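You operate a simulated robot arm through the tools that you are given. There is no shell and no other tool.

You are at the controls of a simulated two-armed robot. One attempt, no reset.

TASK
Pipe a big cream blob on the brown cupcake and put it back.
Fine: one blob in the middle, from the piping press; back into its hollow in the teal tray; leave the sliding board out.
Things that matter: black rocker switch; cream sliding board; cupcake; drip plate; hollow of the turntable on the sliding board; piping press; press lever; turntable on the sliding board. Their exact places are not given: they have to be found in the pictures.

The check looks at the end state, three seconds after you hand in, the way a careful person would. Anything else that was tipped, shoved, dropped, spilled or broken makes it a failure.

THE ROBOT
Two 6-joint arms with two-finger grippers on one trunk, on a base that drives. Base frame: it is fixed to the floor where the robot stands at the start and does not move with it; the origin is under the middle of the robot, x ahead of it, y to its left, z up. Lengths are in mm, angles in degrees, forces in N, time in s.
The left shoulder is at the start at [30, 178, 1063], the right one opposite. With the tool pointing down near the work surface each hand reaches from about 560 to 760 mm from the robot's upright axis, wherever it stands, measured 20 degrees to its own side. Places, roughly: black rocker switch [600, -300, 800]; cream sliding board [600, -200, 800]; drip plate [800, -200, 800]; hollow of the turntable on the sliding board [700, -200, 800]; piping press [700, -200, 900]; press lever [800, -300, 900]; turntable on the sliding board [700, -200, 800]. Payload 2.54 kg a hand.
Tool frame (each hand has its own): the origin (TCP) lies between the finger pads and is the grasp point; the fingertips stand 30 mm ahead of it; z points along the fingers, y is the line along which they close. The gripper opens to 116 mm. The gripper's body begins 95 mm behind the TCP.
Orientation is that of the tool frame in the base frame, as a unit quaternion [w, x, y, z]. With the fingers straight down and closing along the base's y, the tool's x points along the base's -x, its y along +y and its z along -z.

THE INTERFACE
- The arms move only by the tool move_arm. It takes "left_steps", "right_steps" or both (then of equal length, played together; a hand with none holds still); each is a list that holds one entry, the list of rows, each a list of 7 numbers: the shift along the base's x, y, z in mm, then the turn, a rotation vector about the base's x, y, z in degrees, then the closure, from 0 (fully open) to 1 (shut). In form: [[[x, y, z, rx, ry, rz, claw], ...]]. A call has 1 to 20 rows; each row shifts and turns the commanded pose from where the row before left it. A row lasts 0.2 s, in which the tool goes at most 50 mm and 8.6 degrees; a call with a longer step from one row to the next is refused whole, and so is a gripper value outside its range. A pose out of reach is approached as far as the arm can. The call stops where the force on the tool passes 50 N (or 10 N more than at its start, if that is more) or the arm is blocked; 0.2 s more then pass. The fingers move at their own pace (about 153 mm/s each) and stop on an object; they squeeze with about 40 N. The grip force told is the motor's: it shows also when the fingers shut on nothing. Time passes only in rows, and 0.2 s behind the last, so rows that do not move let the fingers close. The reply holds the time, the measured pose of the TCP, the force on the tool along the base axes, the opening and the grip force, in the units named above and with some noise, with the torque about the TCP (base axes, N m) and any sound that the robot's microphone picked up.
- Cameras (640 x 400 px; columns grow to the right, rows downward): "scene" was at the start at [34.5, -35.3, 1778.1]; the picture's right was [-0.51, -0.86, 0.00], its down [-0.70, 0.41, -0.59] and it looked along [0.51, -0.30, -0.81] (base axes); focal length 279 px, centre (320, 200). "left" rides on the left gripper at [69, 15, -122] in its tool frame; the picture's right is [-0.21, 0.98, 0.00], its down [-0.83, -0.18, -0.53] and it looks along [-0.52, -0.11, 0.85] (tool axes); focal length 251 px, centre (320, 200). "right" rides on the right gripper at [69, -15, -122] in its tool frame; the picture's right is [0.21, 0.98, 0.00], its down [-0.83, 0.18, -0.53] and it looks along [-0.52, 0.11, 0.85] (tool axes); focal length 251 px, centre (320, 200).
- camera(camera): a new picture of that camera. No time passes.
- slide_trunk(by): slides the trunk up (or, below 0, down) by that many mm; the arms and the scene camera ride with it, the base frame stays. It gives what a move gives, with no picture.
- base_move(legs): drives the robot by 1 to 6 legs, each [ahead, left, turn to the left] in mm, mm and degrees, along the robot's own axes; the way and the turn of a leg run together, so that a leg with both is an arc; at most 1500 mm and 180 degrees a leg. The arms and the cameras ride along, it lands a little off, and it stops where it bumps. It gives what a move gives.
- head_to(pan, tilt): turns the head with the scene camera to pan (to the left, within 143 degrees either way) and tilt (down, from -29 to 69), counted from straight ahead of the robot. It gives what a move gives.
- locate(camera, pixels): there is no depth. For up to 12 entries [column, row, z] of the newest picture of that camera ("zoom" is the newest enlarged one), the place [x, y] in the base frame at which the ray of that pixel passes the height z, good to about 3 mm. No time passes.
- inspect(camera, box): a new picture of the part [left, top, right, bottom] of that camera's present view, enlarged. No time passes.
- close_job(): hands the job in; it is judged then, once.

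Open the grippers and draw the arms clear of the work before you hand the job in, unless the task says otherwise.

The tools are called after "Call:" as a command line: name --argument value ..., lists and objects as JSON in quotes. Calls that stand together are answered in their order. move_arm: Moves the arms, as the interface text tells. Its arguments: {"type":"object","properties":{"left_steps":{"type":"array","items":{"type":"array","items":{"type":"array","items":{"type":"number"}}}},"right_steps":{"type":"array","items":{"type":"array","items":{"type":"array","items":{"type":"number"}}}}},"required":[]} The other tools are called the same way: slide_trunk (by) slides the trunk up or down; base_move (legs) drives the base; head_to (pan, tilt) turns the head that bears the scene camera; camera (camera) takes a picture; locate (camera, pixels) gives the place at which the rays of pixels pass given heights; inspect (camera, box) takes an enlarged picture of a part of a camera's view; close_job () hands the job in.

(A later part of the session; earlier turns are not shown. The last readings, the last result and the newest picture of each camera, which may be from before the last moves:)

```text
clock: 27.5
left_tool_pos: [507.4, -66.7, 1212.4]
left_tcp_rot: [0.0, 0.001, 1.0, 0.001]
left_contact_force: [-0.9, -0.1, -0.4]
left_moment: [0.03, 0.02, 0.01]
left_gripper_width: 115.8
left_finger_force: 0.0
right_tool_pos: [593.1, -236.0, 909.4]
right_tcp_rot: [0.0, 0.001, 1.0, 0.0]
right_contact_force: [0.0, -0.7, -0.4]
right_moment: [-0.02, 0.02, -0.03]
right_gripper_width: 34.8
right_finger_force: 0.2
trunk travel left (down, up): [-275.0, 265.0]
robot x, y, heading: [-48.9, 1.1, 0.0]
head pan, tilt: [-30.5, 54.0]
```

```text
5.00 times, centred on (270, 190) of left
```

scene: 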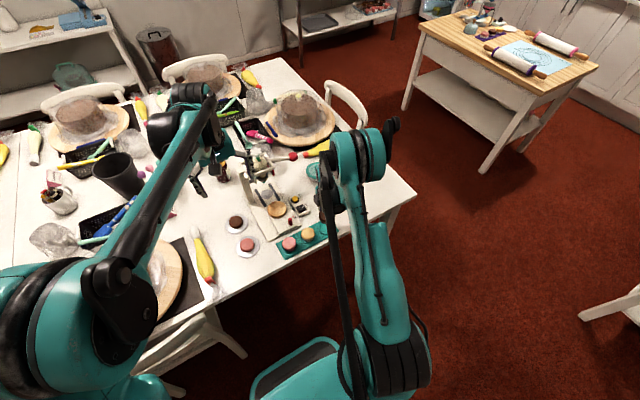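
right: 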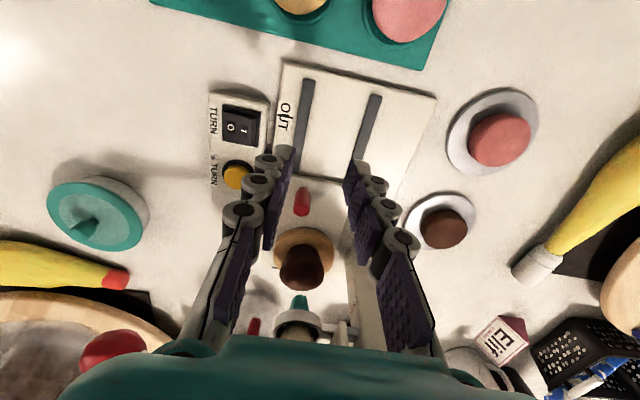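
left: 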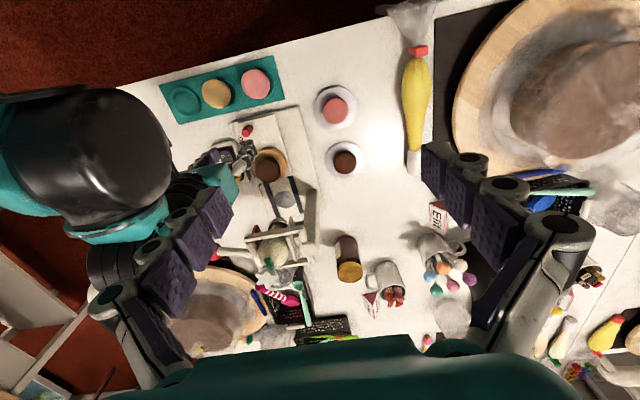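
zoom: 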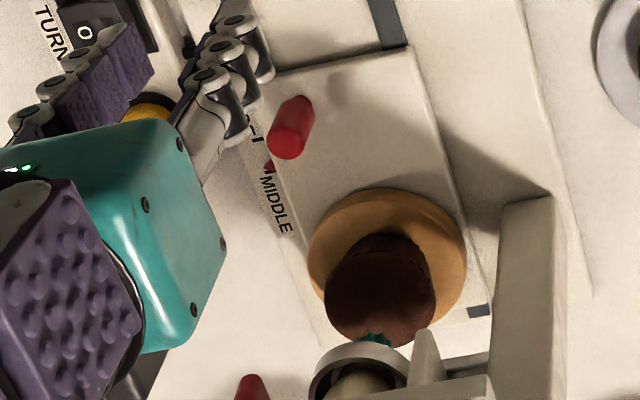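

The pointer is near the MIDDLE tick, around (260,185) in the left view. I zoom in harder.

Call:
inspect --camera "left" --box '[248, 170, 278, 200]'

Call:
inspect --camera "scene" --box '[250, 165, 310, 215]'

```text
13.33 times, centred on (263, 185) of left
```

zoom: 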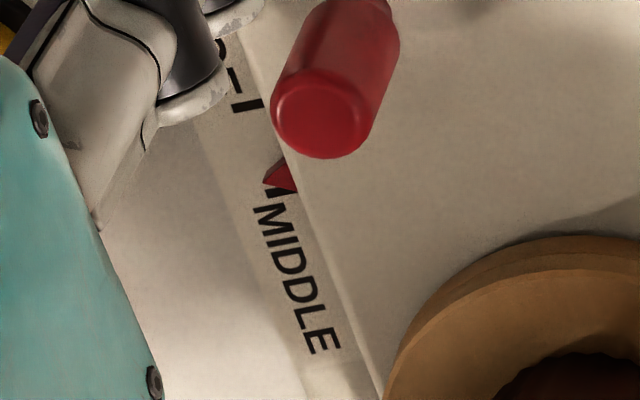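

```text
8.00 times, centred on (280, 190) of scene
```

zoom: 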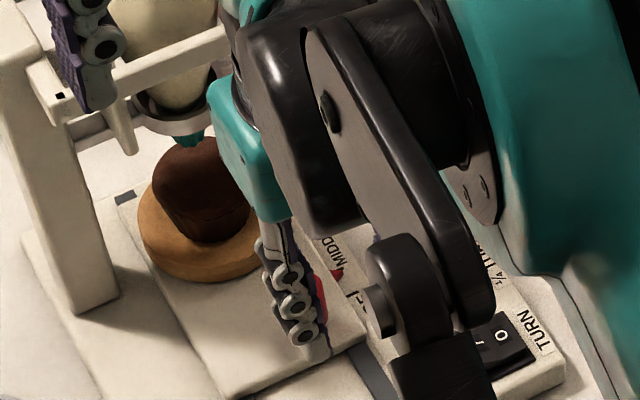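

The pointer seems to sit within 1–3 mm of the MIDDLE tick. I compare the nozzle tip (left 281.2,217.6; scene 264,182; right 299,296) with the cupcake top.

Call:
camera --camera "left"

Call:
camera --camera "scene"

Call:
locate --camera "left" --pixels '[[281.2, 217.8, 830], [281.2, 217.8, 840], [281.2, 217.8, 850], [282, 209.5, 814], [265.5, 189, 765], [270, 188, 765]]'

Call:
locate --camera "scene" --pixels '[[264.1, 182, 830], [264.1, 182, 840], [264.1, 182, 850], [265, 186.5, 814]]'

Call:
locate --camera "right" --pixels '[[299.2, 295.5, 830], [299.2, 295.5, 840], [299.2, 295.5, 850], [302, 274, 814]]'

Call:
inspect --camera "scene" --box '[250, 170, 290, 205]'

Call:
inspect --camera "left" --box '[262, 185, 312, 230]'

Call:
inspect --camera "right" --box '[260, 220, 350, 330]'

```text
taken
```

left: 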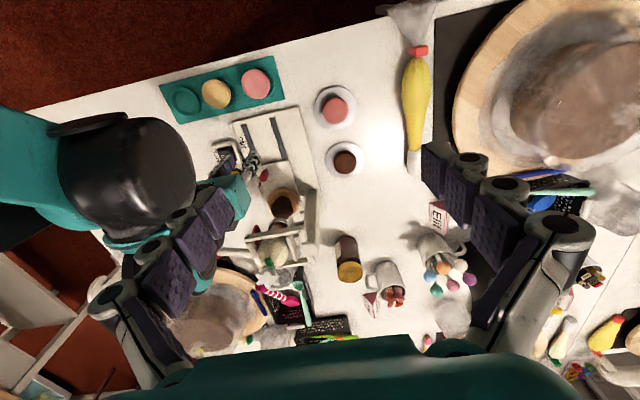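

```text
taken
```

scene: 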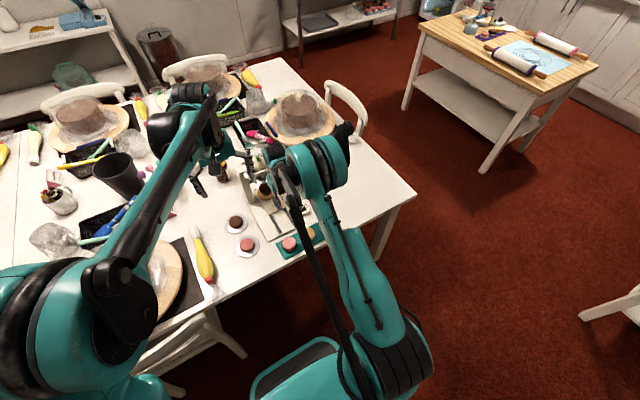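

```text
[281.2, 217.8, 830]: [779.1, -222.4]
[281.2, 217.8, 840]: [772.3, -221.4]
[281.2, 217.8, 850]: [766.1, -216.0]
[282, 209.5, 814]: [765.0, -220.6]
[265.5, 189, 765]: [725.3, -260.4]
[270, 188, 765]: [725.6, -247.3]
```

```text
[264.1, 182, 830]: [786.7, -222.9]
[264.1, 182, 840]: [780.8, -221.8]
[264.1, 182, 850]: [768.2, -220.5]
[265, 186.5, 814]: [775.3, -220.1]
```

```text
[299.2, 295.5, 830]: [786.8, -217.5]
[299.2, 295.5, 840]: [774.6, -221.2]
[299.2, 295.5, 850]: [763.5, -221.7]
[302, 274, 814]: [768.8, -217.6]
```

```text
11.43 times, centred on (270, 188) of scene
```

zoom: 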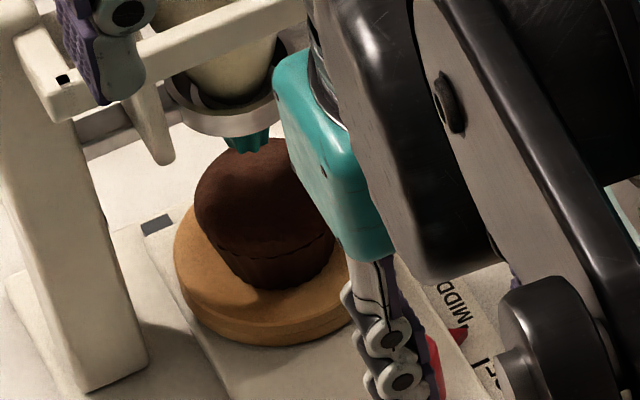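

```text
8.89 times, centred on (287, 208) of left
```

zoom: 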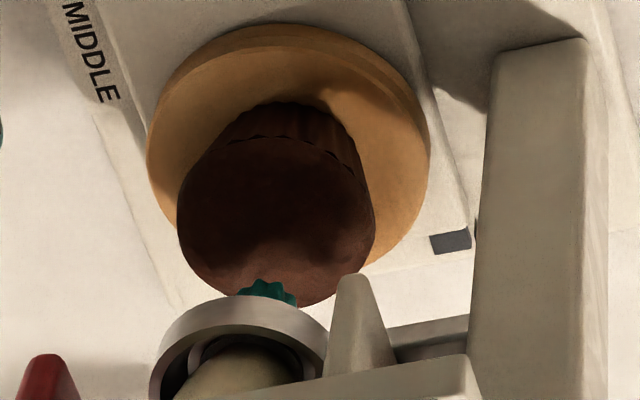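

```text
3.64 times, centred on (305, 275) of right
```

zoom: 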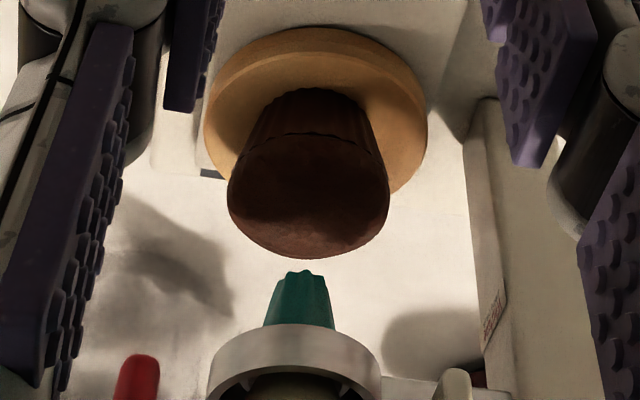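

The nozzle is at about (767,-220,848) and the cupcake at about (766,-220.5), which agrees within error. To judge the pointer better I close the empty fingers and shift the hand aside for a clear right-camera view of the tick.

Call:
move_arm --right_steps '[[[0, 20, 0, 0, 0, 0, 0.9], [0, 20, 0, 0, 0, 0, 1], [0, 0, 0, 0, 0, 0, 1]]]'

Call:
camera --camera "right"

Call:
inspect --camera "right" --box '[200, 120, 300, 240]'

```text
clock: 28.3
left_tool_pos: [508.8, -66.3, 1212.3]
left_tcp_rot: [0.0, 0.002, 1.0, 0.001]
left_contact_force: [0.0, -0.2, 0.2]
left_moment: [0.04, -0.02, -0.01]
left_gripper_width: 116.1
left_finger_force: 0.1
right_tool_pos: [595.6, -196.7, 907.9]
right_tcp_rot: [0.001, 0.001, 1.0, 0.0]
right_contact_force: [0.7, 0.3, -0.8]
right_moment: [-0.03, 0.01, 0.02]
right_gripper_width: 0.0
right_finger_force: 28.9
trunk travel left (down, up): [-275.0, 265.0]
robot x, y, heading: [-51.2, -0.3, -0.1]
head pan, tilt: [-30.5, 54.0]
```

```text
taken
```

right: 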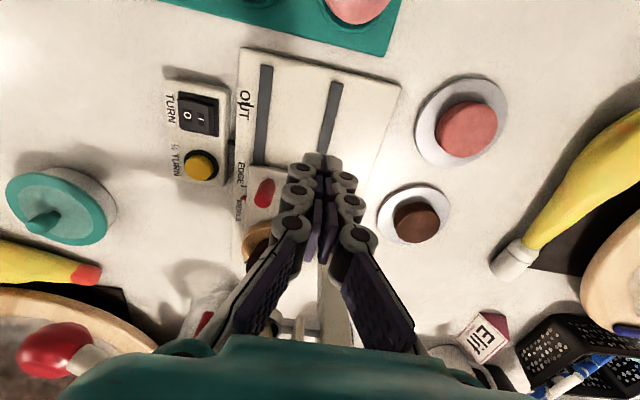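

```text
3.33 times, centred on (250, 180) of right
```

zoom: 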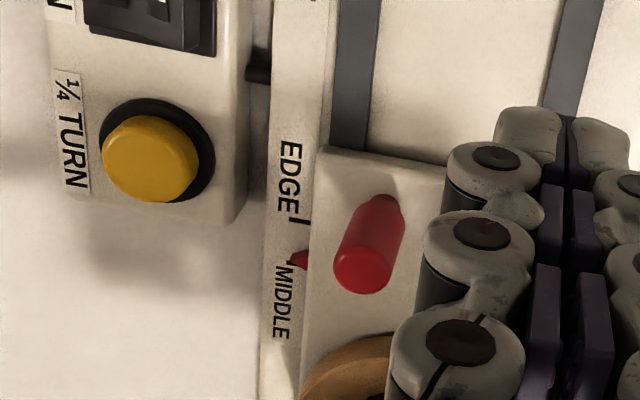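

Call:
inspect --camera "right" --box '[228, 175, 268, 215]'

```text
10.00 times, centred on (248, 195) of right
```

zoom: 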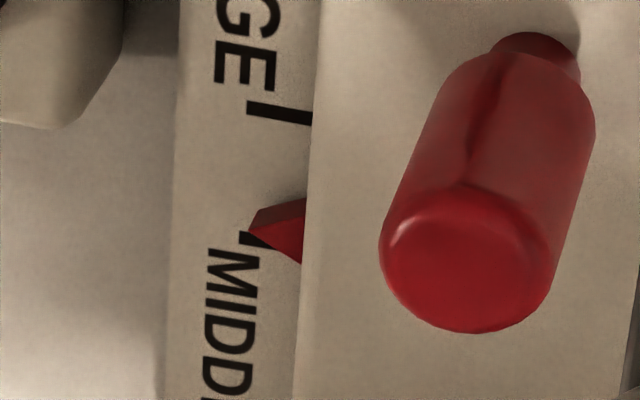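

The pointer looks about 2 mm short of the MIDDLE tick (pointer tip row 230, tick row 236). I return to the same grasp pose on the knob and nudge it 2.5 mm further.

Call:
move_arm --right_steps '[[[20, -20, 0, 0, 0, 0, 0.7], [20, -20, -10, 0, 0, 0, 0.7], [40, 0, -10, 0, 0, 0, 0.7], [0, 0, -40, 0, 0, 0, 0.7], [0, 0, -25, 0, 0, 0, 0.7], [0, 0, -15, 0, 0, 0, 0.7], [0, 0, 0, 0, 0, 0, 0.8], [0, 0, 0, 0, 0, 0, 0.86]]]'

Call:
camera --camera "right"

```text
clock: 29.4
left_tool_pos: [508.8, -66.7, 1212.1]
left_tcp_rot: [0.0, 0.001, 1.0, 0.0]
left_contact_force: [1.2, -0.3, -1.0]
left_moment: [0.03, 0.18, 0.0]
left_gripper_width: 116.3
left_finger_force: 0.1
right_tool_pos: [678.3, -235.5, 858.2]
right_tcp_rot: [0.0, 0.0, 1.0, 0.001]
right_contact_force: [-11.9, 0.5, 2.3]
right_moment: [-0.11, -0.98, 0.02]
right_gripper_width: 34.8
right_finger_force: 0.1
trunk travel left (down, up): [-275.0, 265.0]
robot x, y, heading: [-46.3, 3.6, -0.2]
head pan, tilt: [-30.5, 54.0]
stopped in row 5 (right hand): the force on the tool passed its limit at 104 N (the readings are from after the stop); the commanded pose is now the measured one
```

```text
taken
```

right: 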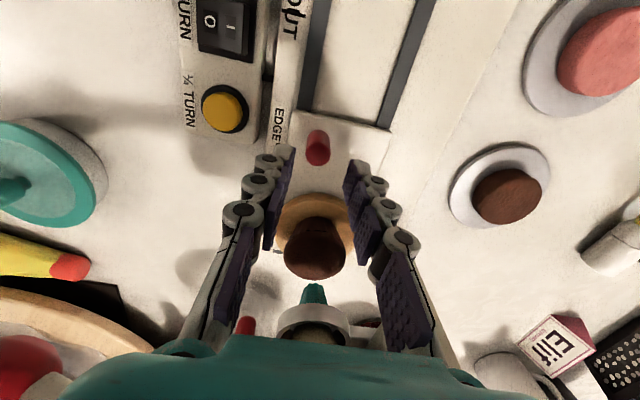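

The call stopped on a force peak at z≈858, well above the knob, so something else touched the hand. I look from the other cameras before moving again.

Call:
camera --camera "scene"

Call:
inspect --camera "scene" --box '[220, 130, 340, 230]'

Call:
camera --camera "left"

Call:
inspect --camera "left" --box '[190, 140, 340, 280]'

```text
taken
```

scene: 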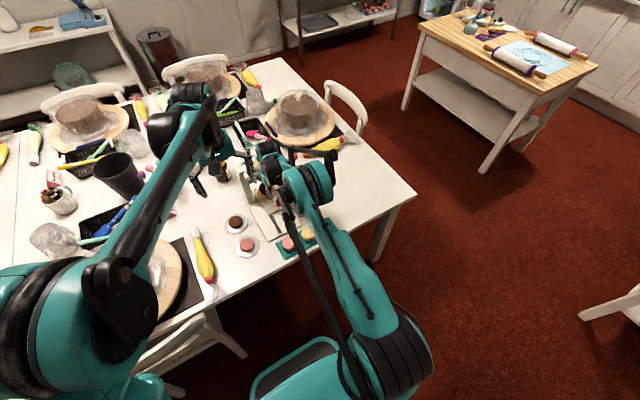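

```text
4.00 times, centred on (280, 180) of scene
```

zoom: 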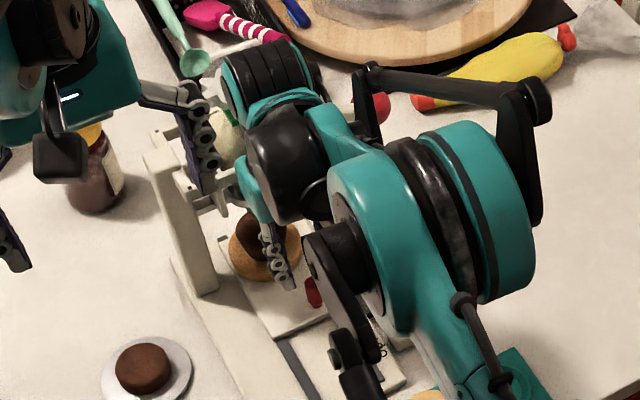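

```text
taken
```

left: 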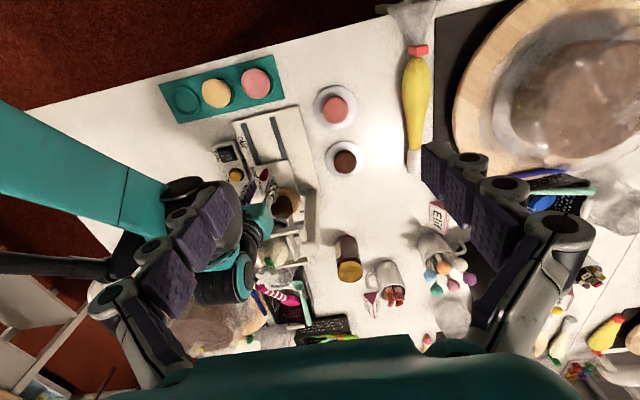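

```text
2.86 times, centred on (265, 210) of left
```

zoom: 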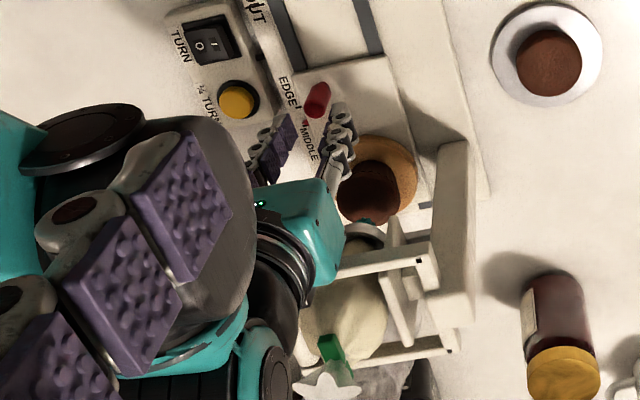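

I compare the press's position against earlier views, using the same zoom box as before the carry.

Call:
inspect --camera "left" --box '[190, 170, 340, 290]'

Call:
inspect --camera "scene" --box '[230, 140, 310, 200]'

```text
3.33 times, centred on (265, 230) of left
```

zoom: 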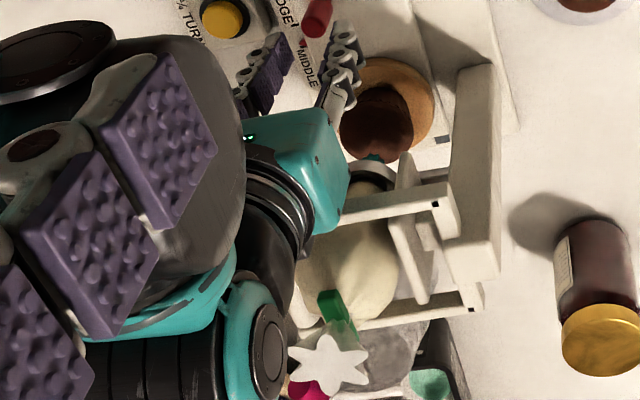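

```text
6.67 times, centred on (270, 170) of scene
```

zoom: 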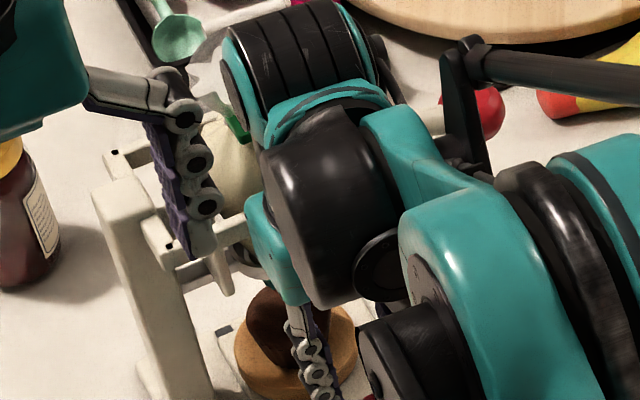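

The press reference points (bar end, star, jar) are in the same pixels as before, so nothing has shifted. Most likely the palm's lower front edge came down on the press's front bar. I go straight up and then back.

Call:
move_arm --right_steps '[[[0, 0, 15, 0, 0, 0, 0.7], [-5, 0, 25, 0, 0, 0, 0.7], [-20, 0, 20, 0, 0, 0, 0.8], [-40, 0, 0, 0, 0, 0, 1], [-30, 0, 0, 0, 0, 0, 1]]]'

Call:
inspect --camera "left" --box '[190, 170, 340, 290]'

Call:
inspect --camera "scene" --box '[230, 140, 310, 200]'

Call:
camera --camera "right"

```text
clock: 30.6
left_tool_pos: [509.5, -66.0, 1211.5]
left_tcp_rot: [0.001, 0.002, 1.0, 0.0]
left_contact_force: [-0.4, 0.6, -1.5]
left_moment: [-0.03, -0.02, -0.01]
left_gripper_width: 116.0
left_finger_force: 0.0
right_tool_pos: [579.4, -235.2, 915.2]
right_tcp_rot: [0.002, 0.0, 1.0, 0.0]
right_contact_force: [0.2, -0.3, -0.1]
right_moment: [0.0, 0.04, 0.02]
right_gripper_width: 0.0
right_finger_force: 28.2
trunk travel left (down, up): [-275.0, 265.0]
robot x, y, heading: [-48.4, 2.7, -0.2]
head pan, tilt: [-30.5, 54.0]
```

```text
3.33 times, centred on (265, 230) of left
```

zoom: 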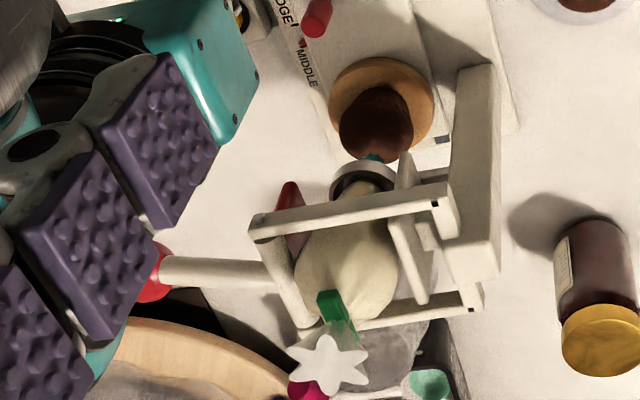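

```text
6.67 times, centred on (270, 170) of scene
```

zoom: 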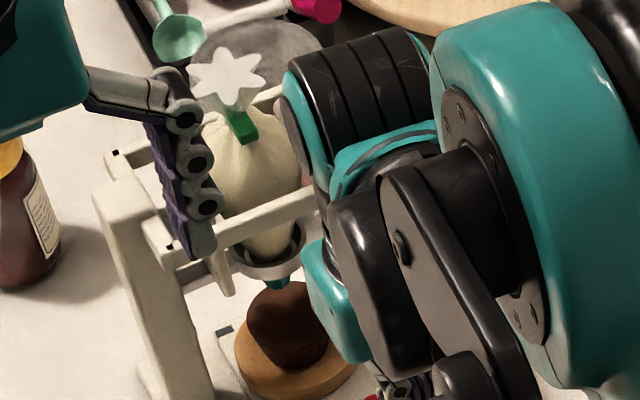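

```text
taken
```

right: 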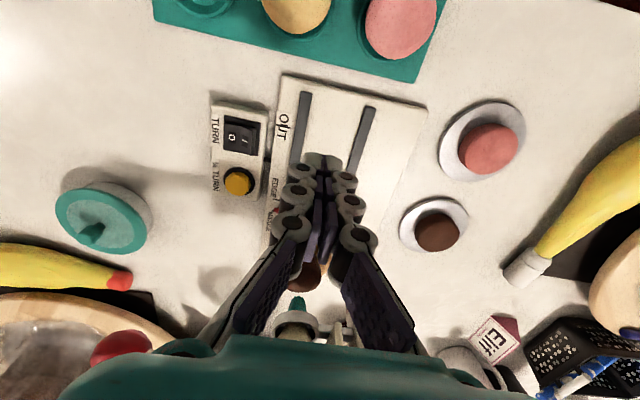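

The press and cupcake look undisturbed. To nudge the knob without bringing the palm near the press, I tilt the hand 30° so the closed fingertips lead, and come down behind the knob.

Call:
move_arm --right_steps '[[[10, 0, -15, 0, -7.5, 0, 1], [10, -1, -15, 0, -7.5, 0, 1], [10, -1, -15, 0, -7.5, 0, 1], [10, -1, -15, 0, -7.5, 0, 1], [5, 0, -25, 0, 0, 0, 1], [0, 0, -20, 0, 0, 0, 1]]]'

Call:
camera --camera "right"

Call:
inspect --camera "left" --box '[220, 150, 300, 210]'

Call:
inspect --camera "scene" --box '[240, 160, 320, 220]'

```text
clock: 32.0
left_tool_pos: [509.0, -66.5, 1212.5]
left_tcp_rot: [-0.001, 0.001, 1.0, 0.001]
left_contact_force: [-0.2, 0.6, -0.5]
left_moment: [0.03, 0.01, -0.03]
left_gripper_width: 116.1
left_finger_force: 0.1
right_tool_pos: [627.0, -239.7, 809.7]
right_tcp_rot: [0.261, 0.0, 0.965, 0.0]
right_contact_force: [-0.1, 1.0, -0.6]
right_moment: [0.0, 0.03, -0.01]
right_gripper_width: 0.0
right_finger_force: 28.6
trunk travel left (down, up): [-275.0, 265.0]
robot x, y, heading: [-47.6, -1.2, -0.1]
head pan, tilt: [-30.5, 54.0]
```

```text
taken
```

right: 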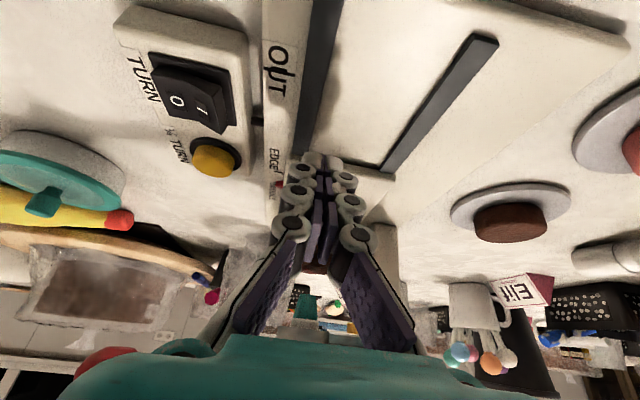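

```text
6.67 times, centred on (260, 180) of left
```

zoom: 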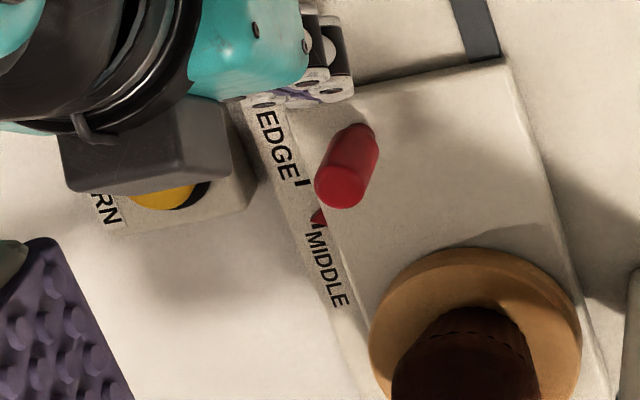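

```text
6.67 times, centred on (280, 190) of scene
```

zoom: 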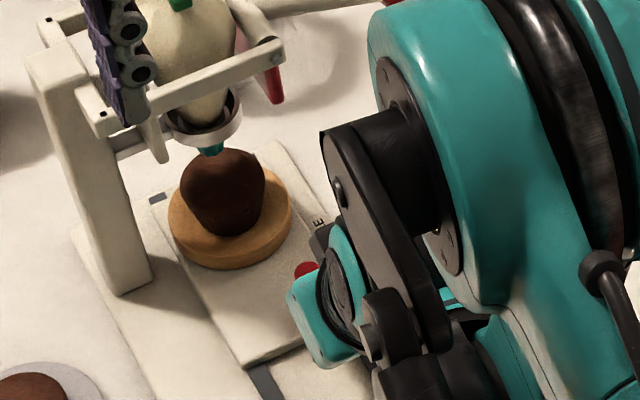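

The pointer (left view zoom at 318,216) sits just short of the MIDDLE tick, which is peeking out below it. I advance the fingertips to touch the knob.

Call:
move_arm --right_steps '[[[6, 1, 0, 0, 0, 0, 1], [5, 0, 0, 0, 0, 0, 1], [3, 0, 0, 0, 0, 0, 1], [0, 0, 0, 0, 0, 0, 1]]]'

Call:
inspect --camera "left" --box '[240, 165, 280, 195]'

```text
clock: 33.0
left_tool_pos: [509.8, -66.2, 1211.4]
left_tcp_rot: [0.0, 0.001, 1.0, 0.0]
left_contact_force: [0.5, 0.7, 0.4]
left_moment: [-0.01, 0.0, 0.0]
left_gripper_width: 116.0
left_finger_force: 0.1
right_tool_pos: [642.3, -238.3, 809.9]
right_tcp_rot: [0.26, 0.0, 0.966, 0.0]
right_contact_force: [-0.1, 0.2, 0.0]
right_moment: [0.0, -0.01, 0.01]
right_gripper_width: 0.0
right_finger_force: 28.9
trunk travel left (down, up): [-275.0, 265.0]
robot x, y, heading: [-44.5, -2.1, -0.2]
head pan, tilt: [-30.5, 54.0]
```

```text
13.33 times, centred on (260, 180) of left
```

zoom: 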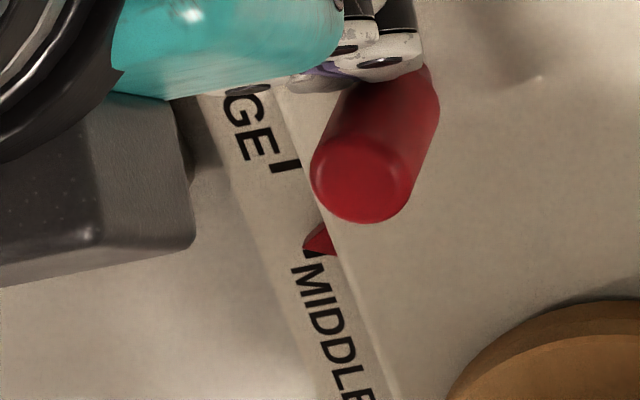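

The fingertip is just at the knob and the pointer is about 12 px (≈3 mm) short of the tick. I push gently in 1.5 mm steps.

Call:
move_arm --right_steps '[[[1.5, 0, 0, 0, 0, 0, 1], [1.5, 0, 0, 0, 0, 0, 1], [1, 0, 0, 0, 0, 0, 1], [0, 0, 0, 0, 0, 0, 1]]]'

Call:
inspect --camera "left" --box '[240, 165, 280, 195]'

```text
clock: 34.0
left_tool_pos: [508.6, -65.1, 1211.0]
left_tcp_rot: [0.0, 0.001, 1.0, 0.0]
left_contact_force: [-0.7, 0.7, 0.1]
left_moment: [0.02, -0.02, 0.01]
left_gripper_width: 115.8
left_finger_force: 0.1
right_tool_pos: [646.7, -237.0, 810.2]
right_tcp_rot: [0.26, 0.0, 0.966, 0.0]
right_contact_force: [-2.2, -1.7, 0.1]
right_moment: [-0.01, 0.04, 0.01]
right_gripper_width: 0.0
right_finger_force: 28.7
trunk travel left (down, up): [-275.0, 265.0]
robot x, y, heading: [-44.7, -1.6, 0.1]
head pan, tilt: [-30.5, 54.0]
```

```text
13.33 times, centred on (260, 180) of left
```

zoom: 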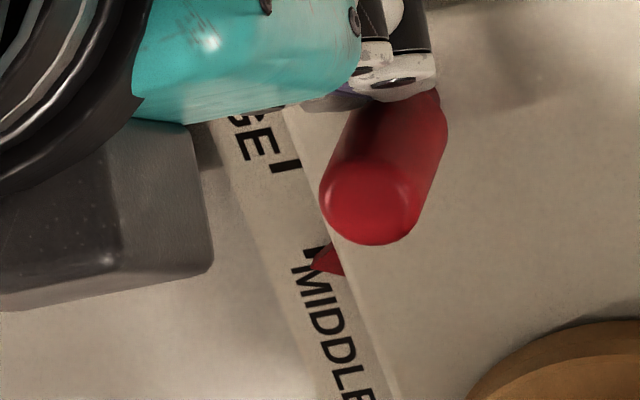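

The pointer has now moved slightly past the tick (tick at row 250, pointer around 262, part of that being parallax). I back off and look from the right camera to judge the true offset.

Call:
move_arm --right_steps '[[[-25, 0, 0, 0, 0, 0, 1], [0, 25, 40, 0, 0, 0, 1], [0, 15, 20, 0, 0, 0, 1]]]'

Call:
camera --camera "right"

Call:
inspect --camera "left" --box '[250, 170, 280, 195]'

Call:
inspect --camera "scene" --box '[250, 175, 310, 215]'

```text
clock: 34.8
left_tool_pos: [508.6, -66.1, 1211.8]
left_tcp_rot: [0.0, 0.0, 1.0, 0.0]
left_contact_force: [-0.1, -0.1, -0.6]
left_moment: [0.0, -0.01, -0.01]
left_gripper_width: 116.2
left_finger_force: 0.0
right_tool_pos: [624.4, -197.4, 868.7]
right_tcp_rot: [0.26, 0.0, 0.966, 0.001]
right_contact_force: [-1.0, 0.1, -0.2]
right_moment: [0.0, 0.02, 0.02]
right_gripper_width: 0.0
right_finger_force: 28.8
trunk travel left (down, up): [-275.0, 265.0]
robot x, y, heading: [-50.1, -0.8, -0.0]
head pan, tilt: [-30.5, 54.0]
```

```text
taken
```

right: 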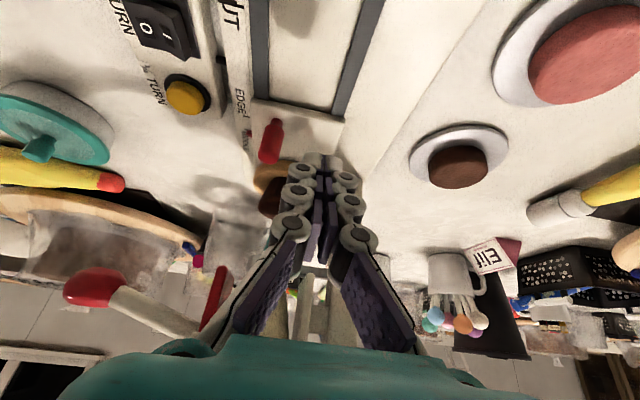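

```text
16.00 times, centred on (265, 182) of left
```

zoom: 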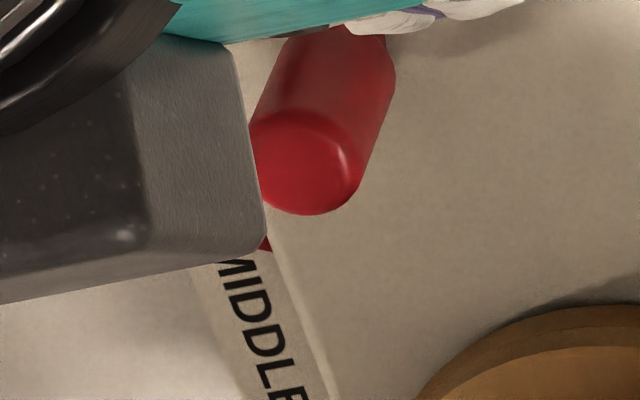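

```text
10.00 times, centred on (280, 195) of scene
```

zoom: 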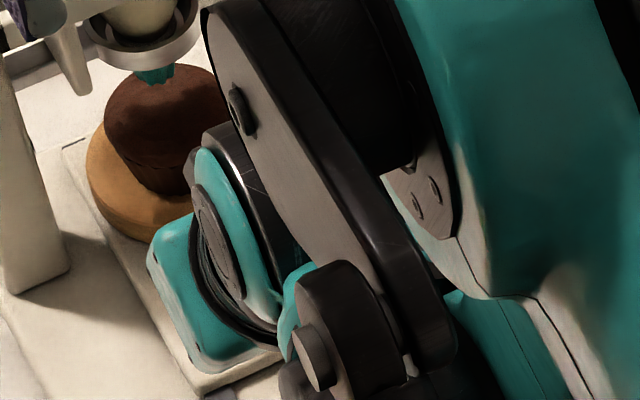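

I zoom the right view on the pointer area near (246,138).

Call:
inspect --camera "right" --box '[225, 80, 285, 170]'

Call:
inspect --camera "right" --box '[232, 115, 262, 155]'

```text
4.44 times, centred on (255, 125) of right
```

zoom: 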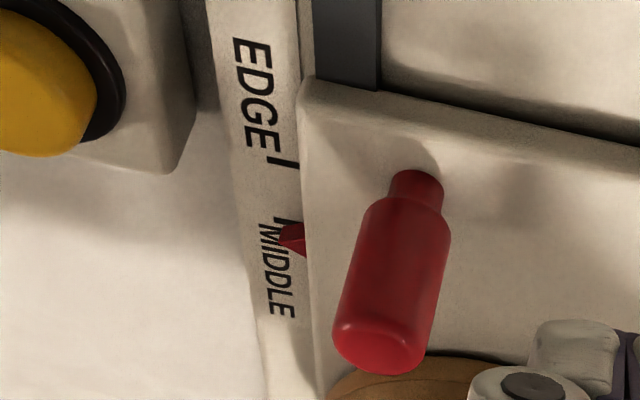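

```text
10.00 times, centred on (247, 135) of right
```

zoom: 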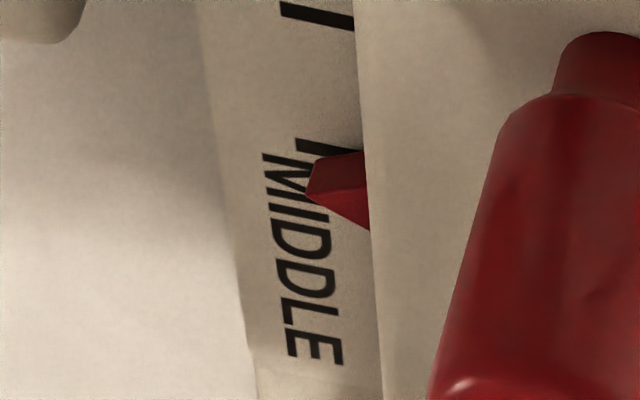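

The pointer is now about 1–2.5 mm past the tick, and the cupcake may be a few mm past the nozzle. I grasp the knob with the tilted hand, which keeps the palm well back from the press, and draw it back about 2.5 mm.

Call:
move_arm --right_steps '[[[15, -20, 0, 0, 0, 0, 0.7], [18, -20.5, 0, 0, 0, 0, 0.7], [18, 0, 0, 0, 0, 0, 0.7], [0, 0, -20, 0, 0, 0, 0.7]]]'

Call:
camera --camera "right"

Call:
inspect --camera "left" --box '[220, 150, 320, 230]'

```text
clock: 35.8
left_tool_pos: [509.5, -66.4, 1211.1]
left_tcp_rot: [0.0, 0.001, 1.0, 0.001]
left_contact_force: [0.1, -0.8, -0.4]
left_moment: [0.0, 0.02, 0.0]
left_gripper_width: 116.1
left_finger_force: 0.0
right_tool_pos: [673.8, -239.6, 849.0]
right_tcp_rot: [0.261, -0.001, 0.965, 0.002]
right_contact_force: [0.5, 0.2, 0.5]
right_moment: [0.02, 0.0, -0.01]
right_gripper_width: 34.5
right_finger_force: 0.1
trunk travel left (down, up): [-275.0, 265.0]
robot x, y, heading: [-50.6, 0.1, 0.0]
head pan, tilt: [-30.5, 54.0]
```

```text
taken
```

right: 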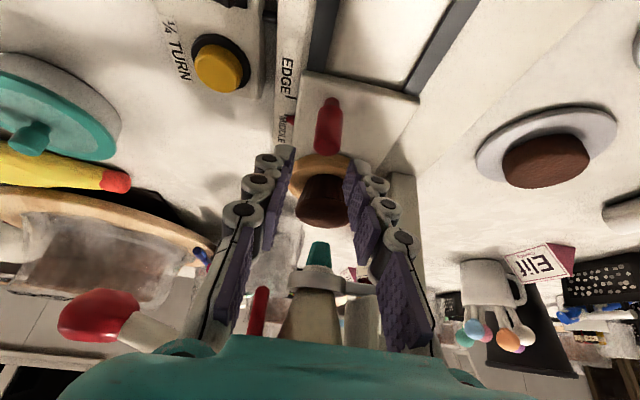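

```text
5.00 times, centred on (270, 190) of left
```

zoom: 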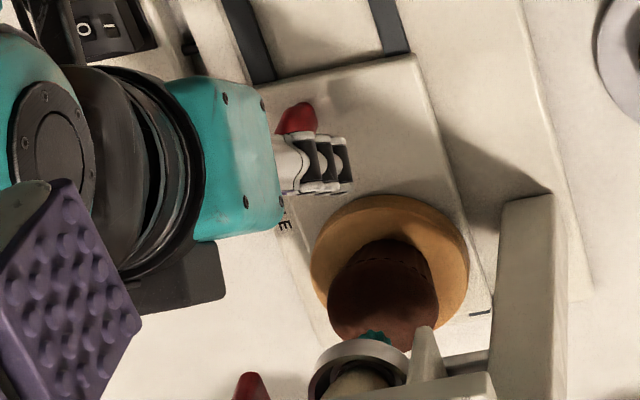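

The knob at (328,125) is between the fingers and the palm is clear of the press. I descend and close on it.

Call:
move_arm --right_steps '[[[0, 1, -20, 0, 0, 0, 0.7], [0, 0, -12, 0, 0, 0, 0.7], [0, 0, -9, 0, 0, 0, 0.7], [0, 0, 0, 0, 0, 0, 0.8], [0, 0, 0, 0, 0, 0, 0.86], [0, 0, 0, 0, 0, 0, 0.87]]]'

Call:
camera --camera "right"

Call:
inspect --camera "left" --box '[220, 150, 320, 230]'

```text
clock: 37.2
left_tool_pos: [509.0, -65.8, 1211.9]
left_tcp_rot: [0.0, 0.0, 1.0, 0.0]
left_contact_force: [-0.1, 0.0, 1.1]
left_moment: [-0.02, -0.03, 0.01]
left_gripper_width: 115.9
left_finger_force: 0.0
right_tool_pos: [674.6, -238.0, 809.2]
right_tcp_rot: [0.26, 0.0, 0.966, 0.001]
right_contact_force: [-1.6, 4.9, -3.3]
right_moment: [0.19, -0.34, 0.05]
right_gripper_width: 17.2
right_finger_force: 43.4
trunk travel left (down, up): [-275.0, 265.0]
robot x, y, heading: [-50.7, 0.3, 0.1]
head pan, tilt: [-30.5, 54.0]
```

```text
taken
```

right: 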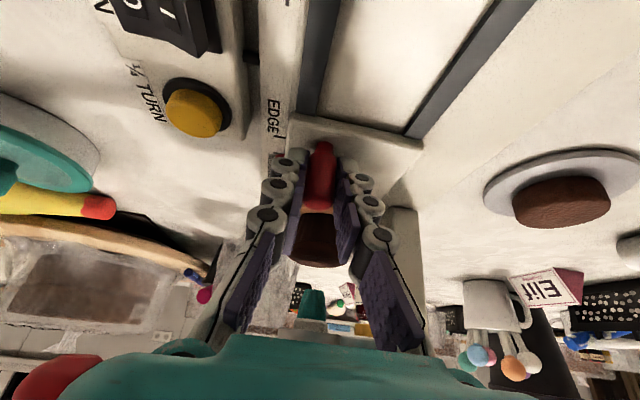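

```text
5.00 times, centred on (270, 190) of left
```

zoom: 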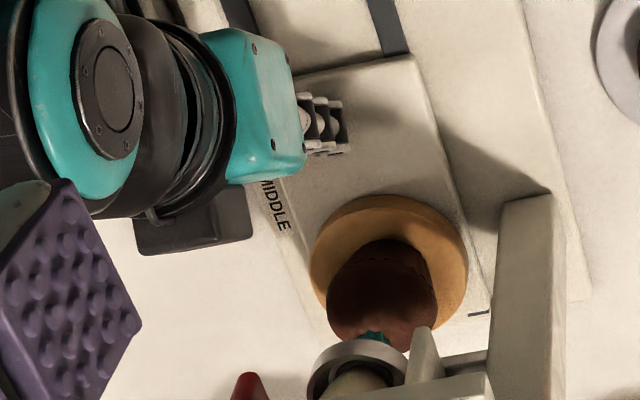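

Gripped. I pull back 2.5 mm, release and back off to check.

Call:
move_arm --right_steps '[[[-1.3, 0, 0, 0, 0, 0, 0.87], [-1.2, 0, 0, 0, 0, 0, 0.87], [0, 0, 0, 0, 0, 0, 0.87]]]'

Call:
move_arm --right_steps '[[[0, 0, 0, 0, 0, 0, 0.8], [0, 0, 0, 0, 0, 0, 0.7], [0, 0, 30, 0, 0, 0, 0.7], [0, 0, 30, 0, 0, 0, 0.7], [-30, 0, 20, 0, 0, 0, 0.7], [-30, 35, 0, 0, 0, 0, 1], [-20, 10, 0, 0, 0, 0, 1]]]'

Call:
camera --camera "right"

Call:
inspect --camera "left" --box '[240, 165, 280, 195]'

Call:
inspect --camera "scene" --box '[250, 170, 310, 210]'

```text
clock: 38.0
left_tool_pos: [510.9, -65.2, 1210.9]
left_tcp_rot: [-0.001, 0.001, 1.0, 0.0]
left_contact_force: [-0.1, -1.1, 0.5]
left_moment: [0.01, 0.03, 0.01]
left_gripper_width: 115.9
left_finger_force: 0.1
right_tool_pos: [671.4, -238.8, 808.0]
right_tcp_rot: [0.259, 0.0, 0.966, 0.0]
right_contact_force: [0.0, 7.2, -9.5]
right_moment: [0.17, -0.74, 0.04]
right_gripper_width: 17.0
right_finger_force: 42.6
trunk travel left (down, up): [-275.0, 265.0]
robot x, y, heading: [-49.6, -0.8, 0.1]
head pan, tilt: [-30.5, 54.0]
```

```text
clock: 39.6
left_tool_pos: [509.4, -65.3, 1212.3]
left_tcp_rot: [0.001, 0.001, 1.0, -0.001]
left_contact_force: [-0.5, -0.5, 0.3]
left_moment: [0.05, -0.03, 0.0]
left_gripper_width: 116.0
left_finger_force: 0.1
right_tool_pos: [590.1, -194.7, 891.7]
right_tcp_rot: [0.261, 0.001, 0.965, 0.0]
right_contact_force: [0.4, -0.1, 0.0]
right_moment: [0.02, -0.02, 0.0]
right_gripper_width: 0.0
right_finger_force: 28.2
trunk travel left (down, up): [-275.0, 265.0]
robot x, y, heading: [-50.1, -2.7, -0.1]
head pan, tilt: [-30.5, 54.0]
```

```text
taken
```

right: 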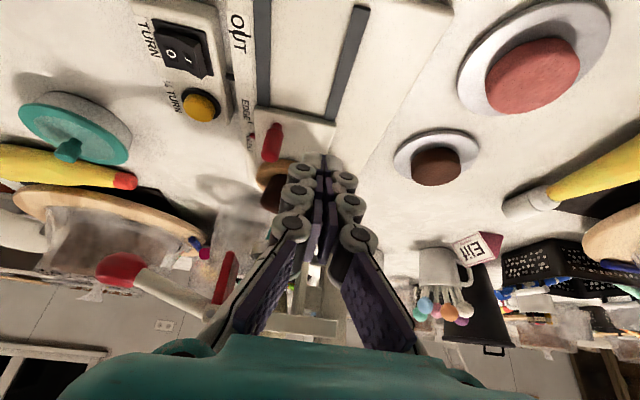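

```text
13.33 times, centred on (260, 180) of left
```

zoom: 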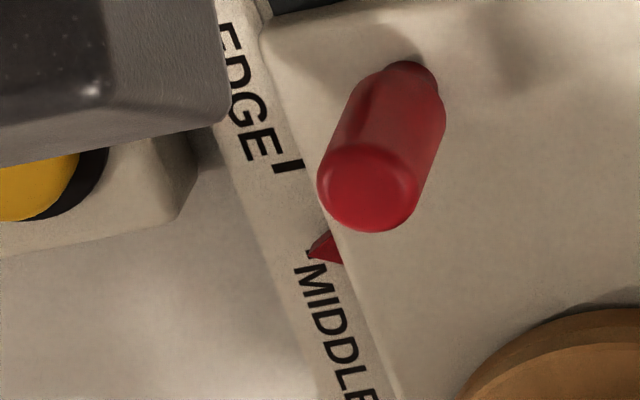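

```text
10.00 times, centred on (280, 190) of scene
```

zoom: 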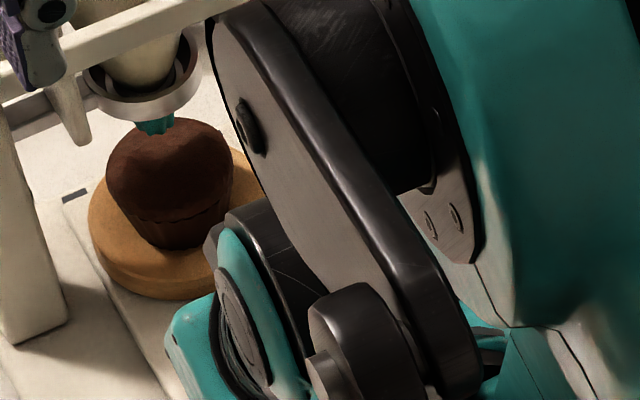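

The pointer tip now lines up with the MIDDLE tick (307,257 against 305,253) and the nozzle sits over the cupcake centre. Next I pin down the lever ball with the right camera at (122,270).

Call:
locate --camera "right" --pixels '[[122, 270, 900], [122, 270, 910], [122, 270, 920], [122, 270, 930], [205, 308, 920], [205, 308, 935], [230, 262, 880]]'

Call:
inspect --camera "right" --box '[80, 220, 260, 340]'

```text
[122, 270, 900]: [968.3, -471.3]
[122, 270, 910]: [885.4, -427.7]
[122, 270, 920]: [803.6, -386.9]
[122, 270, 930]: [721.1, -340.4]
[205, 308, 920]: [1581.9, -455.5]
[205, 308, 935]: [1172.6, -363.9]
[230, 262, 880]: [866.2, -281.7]
```

```text
3.33 times, centred on (170, 280) of right
```

zoom: 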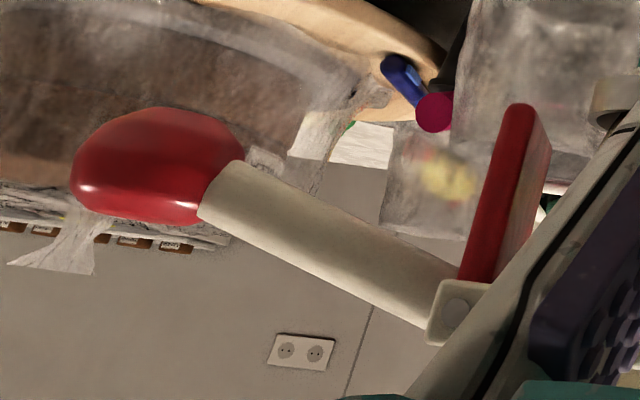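

The ball is at about (778,-371,922) on a lever pivoting near (y -272, z 945). I raise the hand, tilt it to 45° for reach, and bring the closed fingertips to just above the ball.

Call:
move_arm --right_steps '[[[0, -20, 40, 0, 0, 0, 1], [0, -25, 40, 0, 0, 0, 1], [10, -35, 30, 0, -7.5, 0, 1], [20, -35, 10, 0, -7.5, 0, 1], [30, -35, 0, 0, 0, 0, 1], [35, -26, 0, 0, 0, 0, 1]]]'

Call:
camera --camera "right"

Call:
inspect --camera "scene" --box '[220, 110, 380, 230]'

```text
clock: 41.0
left_tool_pos: [510.8, -66.1, 1211.8]
left_tcp_rot: [0.0, 0.001, 1.0, 0.0]
left_contact_force: [0.2, -0.1, -0.7]
left_moment: [0.02, 0.04, -0.02]
left_gripper_width: 115.9
left_finger_force: 0.1
right_tool_pos: [688.2, -372.4, 1009.7]
right_tcp_rot: [0.385, 0.0, 0.923, 0.001]
right_contact_force: [0.3, 0.6, 0.1]
right_moment: [0.0, -0.01, 0.0]
right_gripper_width: 0.0
right_finger_force: 28.5
trunk travel left (down, up): [-275.0, 265.0]
robot x, y, heading: [-48.3, 1.4, -0.0]
head pan, tilt: [-30.5, 54.0]
```

```text
taken
```

right: 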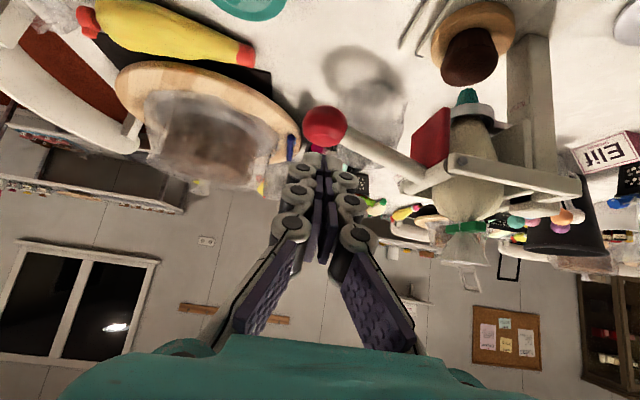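

```text
3.33 times, centred on (300, 170) of scene
```

zoom: 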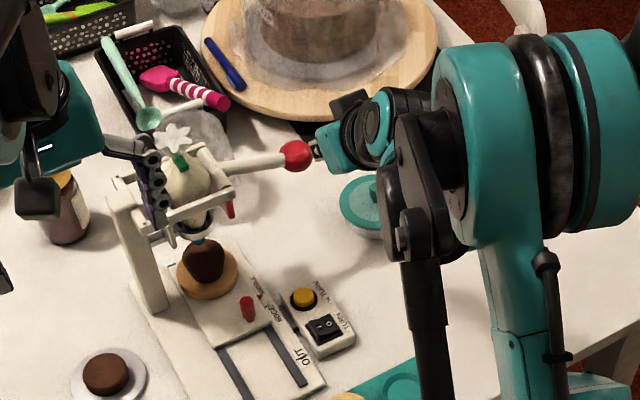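

This gives a clear view of everything. I locate the ball and pivot from here and zoom both views.

Call:
locate --camera "right" --pixels '[[324, 127, 915], [324, 127, 922], [324, 127, 930], [411, 184, 940], [411, 184, 950], [324, 127, 905]]'

Call:
inspect --camera "right" --box '[280, 0, 600, 260]'

Call:
inspect --camera "scene" --box '[230, 140, 310, 220]'

Call:
locate --camera "scene" --pixels '[[299, 166, 915], [299, 166, 930]]'

```text
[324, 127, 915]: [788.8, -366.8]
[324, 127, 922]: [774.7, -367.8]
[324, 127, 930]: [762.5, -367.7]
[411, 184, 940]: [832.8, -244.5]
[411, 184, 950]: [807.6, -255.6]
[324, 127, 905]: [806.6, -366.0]
```

```text
1.54 times, centred on (440, 130) of right
```

zoom: 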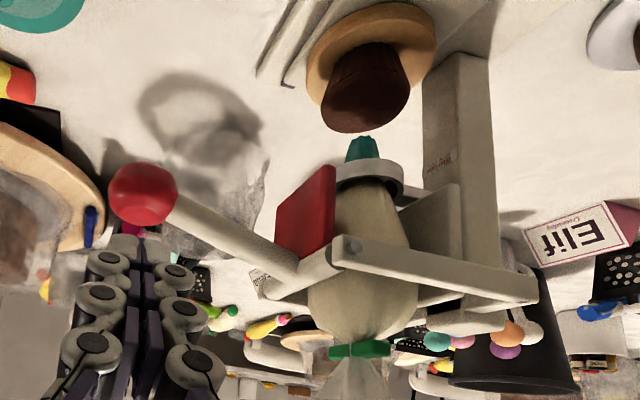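

```text
5.00 times, centred on (270, 180) of scene
```

zoom: 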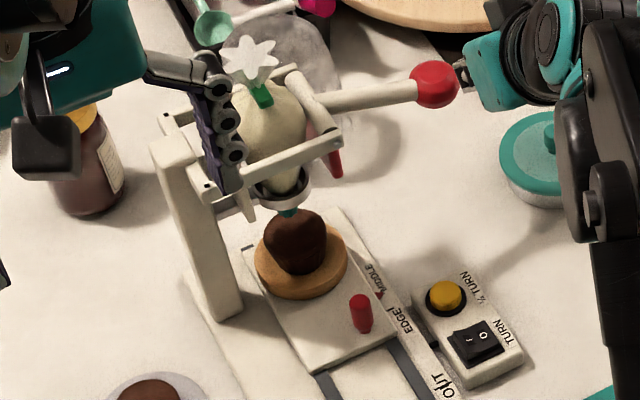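

```text
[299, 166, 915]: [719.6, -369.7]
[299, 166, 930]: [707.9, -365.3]
```

The ball is at about (775,-369,921), radius about 20. I move the closed fingertips over it, a little above contact.

Call:
move_arm --right_steps '[[[37, 2, 0, 0, 0, 0, 1], [36, 1, 0, 0, 0, 0, 1], [0, 0, -18, 0, 0, 0, 1]]]'

Call:
camera --camera "right"

Call:
inspect --camera "scene" --box '[250, 120, 350, 210]'

```text
clock: 41.8
left_tool_pos: [509.1, -66.8, 1212.0]
left_tcp_rot: [0.0, 0.001, 1.0, 0.0]
left_contact_force: [-0.2, -0.2, 0.1]
left_moment: [0.0, 0.0, 0.03]
left_gripper_width: 115.9
left_finger_force: 0.0
right_tool_pos: [760.5, -366.2, 993.3]
right_tcp_rot: [0.384, 0.0, 0.923, 0.001]
right_contact_force: [0.4, -0.6, 0.2]
right_moment: [0.02, 0.01, 0.01]
right_gripper_width: 0.0
right_finger_force: 29.0
trunk travel left (down, up): [-275.0, 265.0]
robot x, y, heading: [-49.3, 0.7, -0.2]
head pan, tilt: [-30.5, 54.0]
```

```text
taken
```

right: 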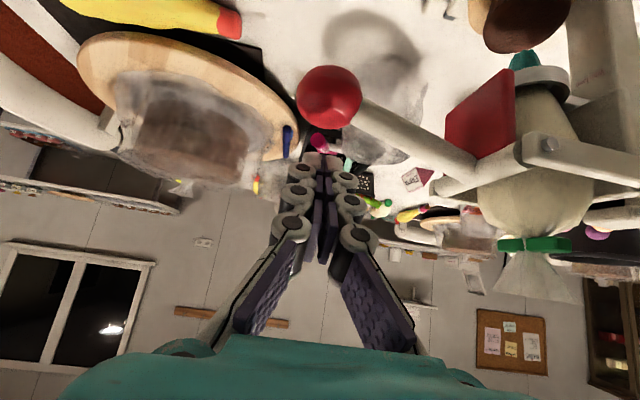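

```text
4.44 times, centred on (300, 165) of scene
```

zoom: 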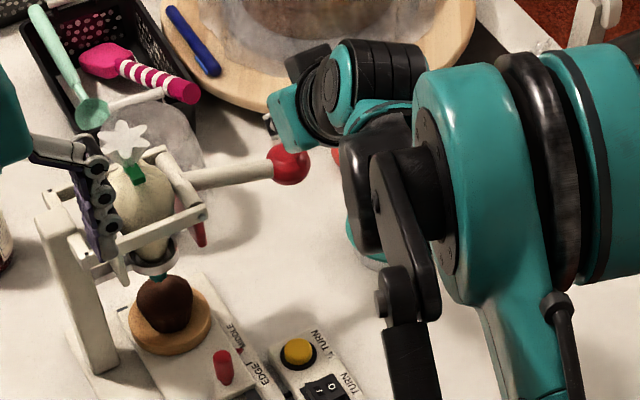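

I re-locate the ball from this nearer view (329,97) to check that the fingertips will land on its top.

Call:
locate --camera "right" --pixels '[[329, 97, 915], [329, 97, 921], [329, 97, 927], [480, 160, 940], [550, 146, 945]]'

```text
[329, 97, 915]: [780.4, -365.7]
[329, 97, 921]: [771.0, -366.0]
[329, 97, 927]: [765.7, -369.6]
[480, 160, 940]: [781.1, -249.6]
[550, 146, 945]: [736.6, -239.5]
```

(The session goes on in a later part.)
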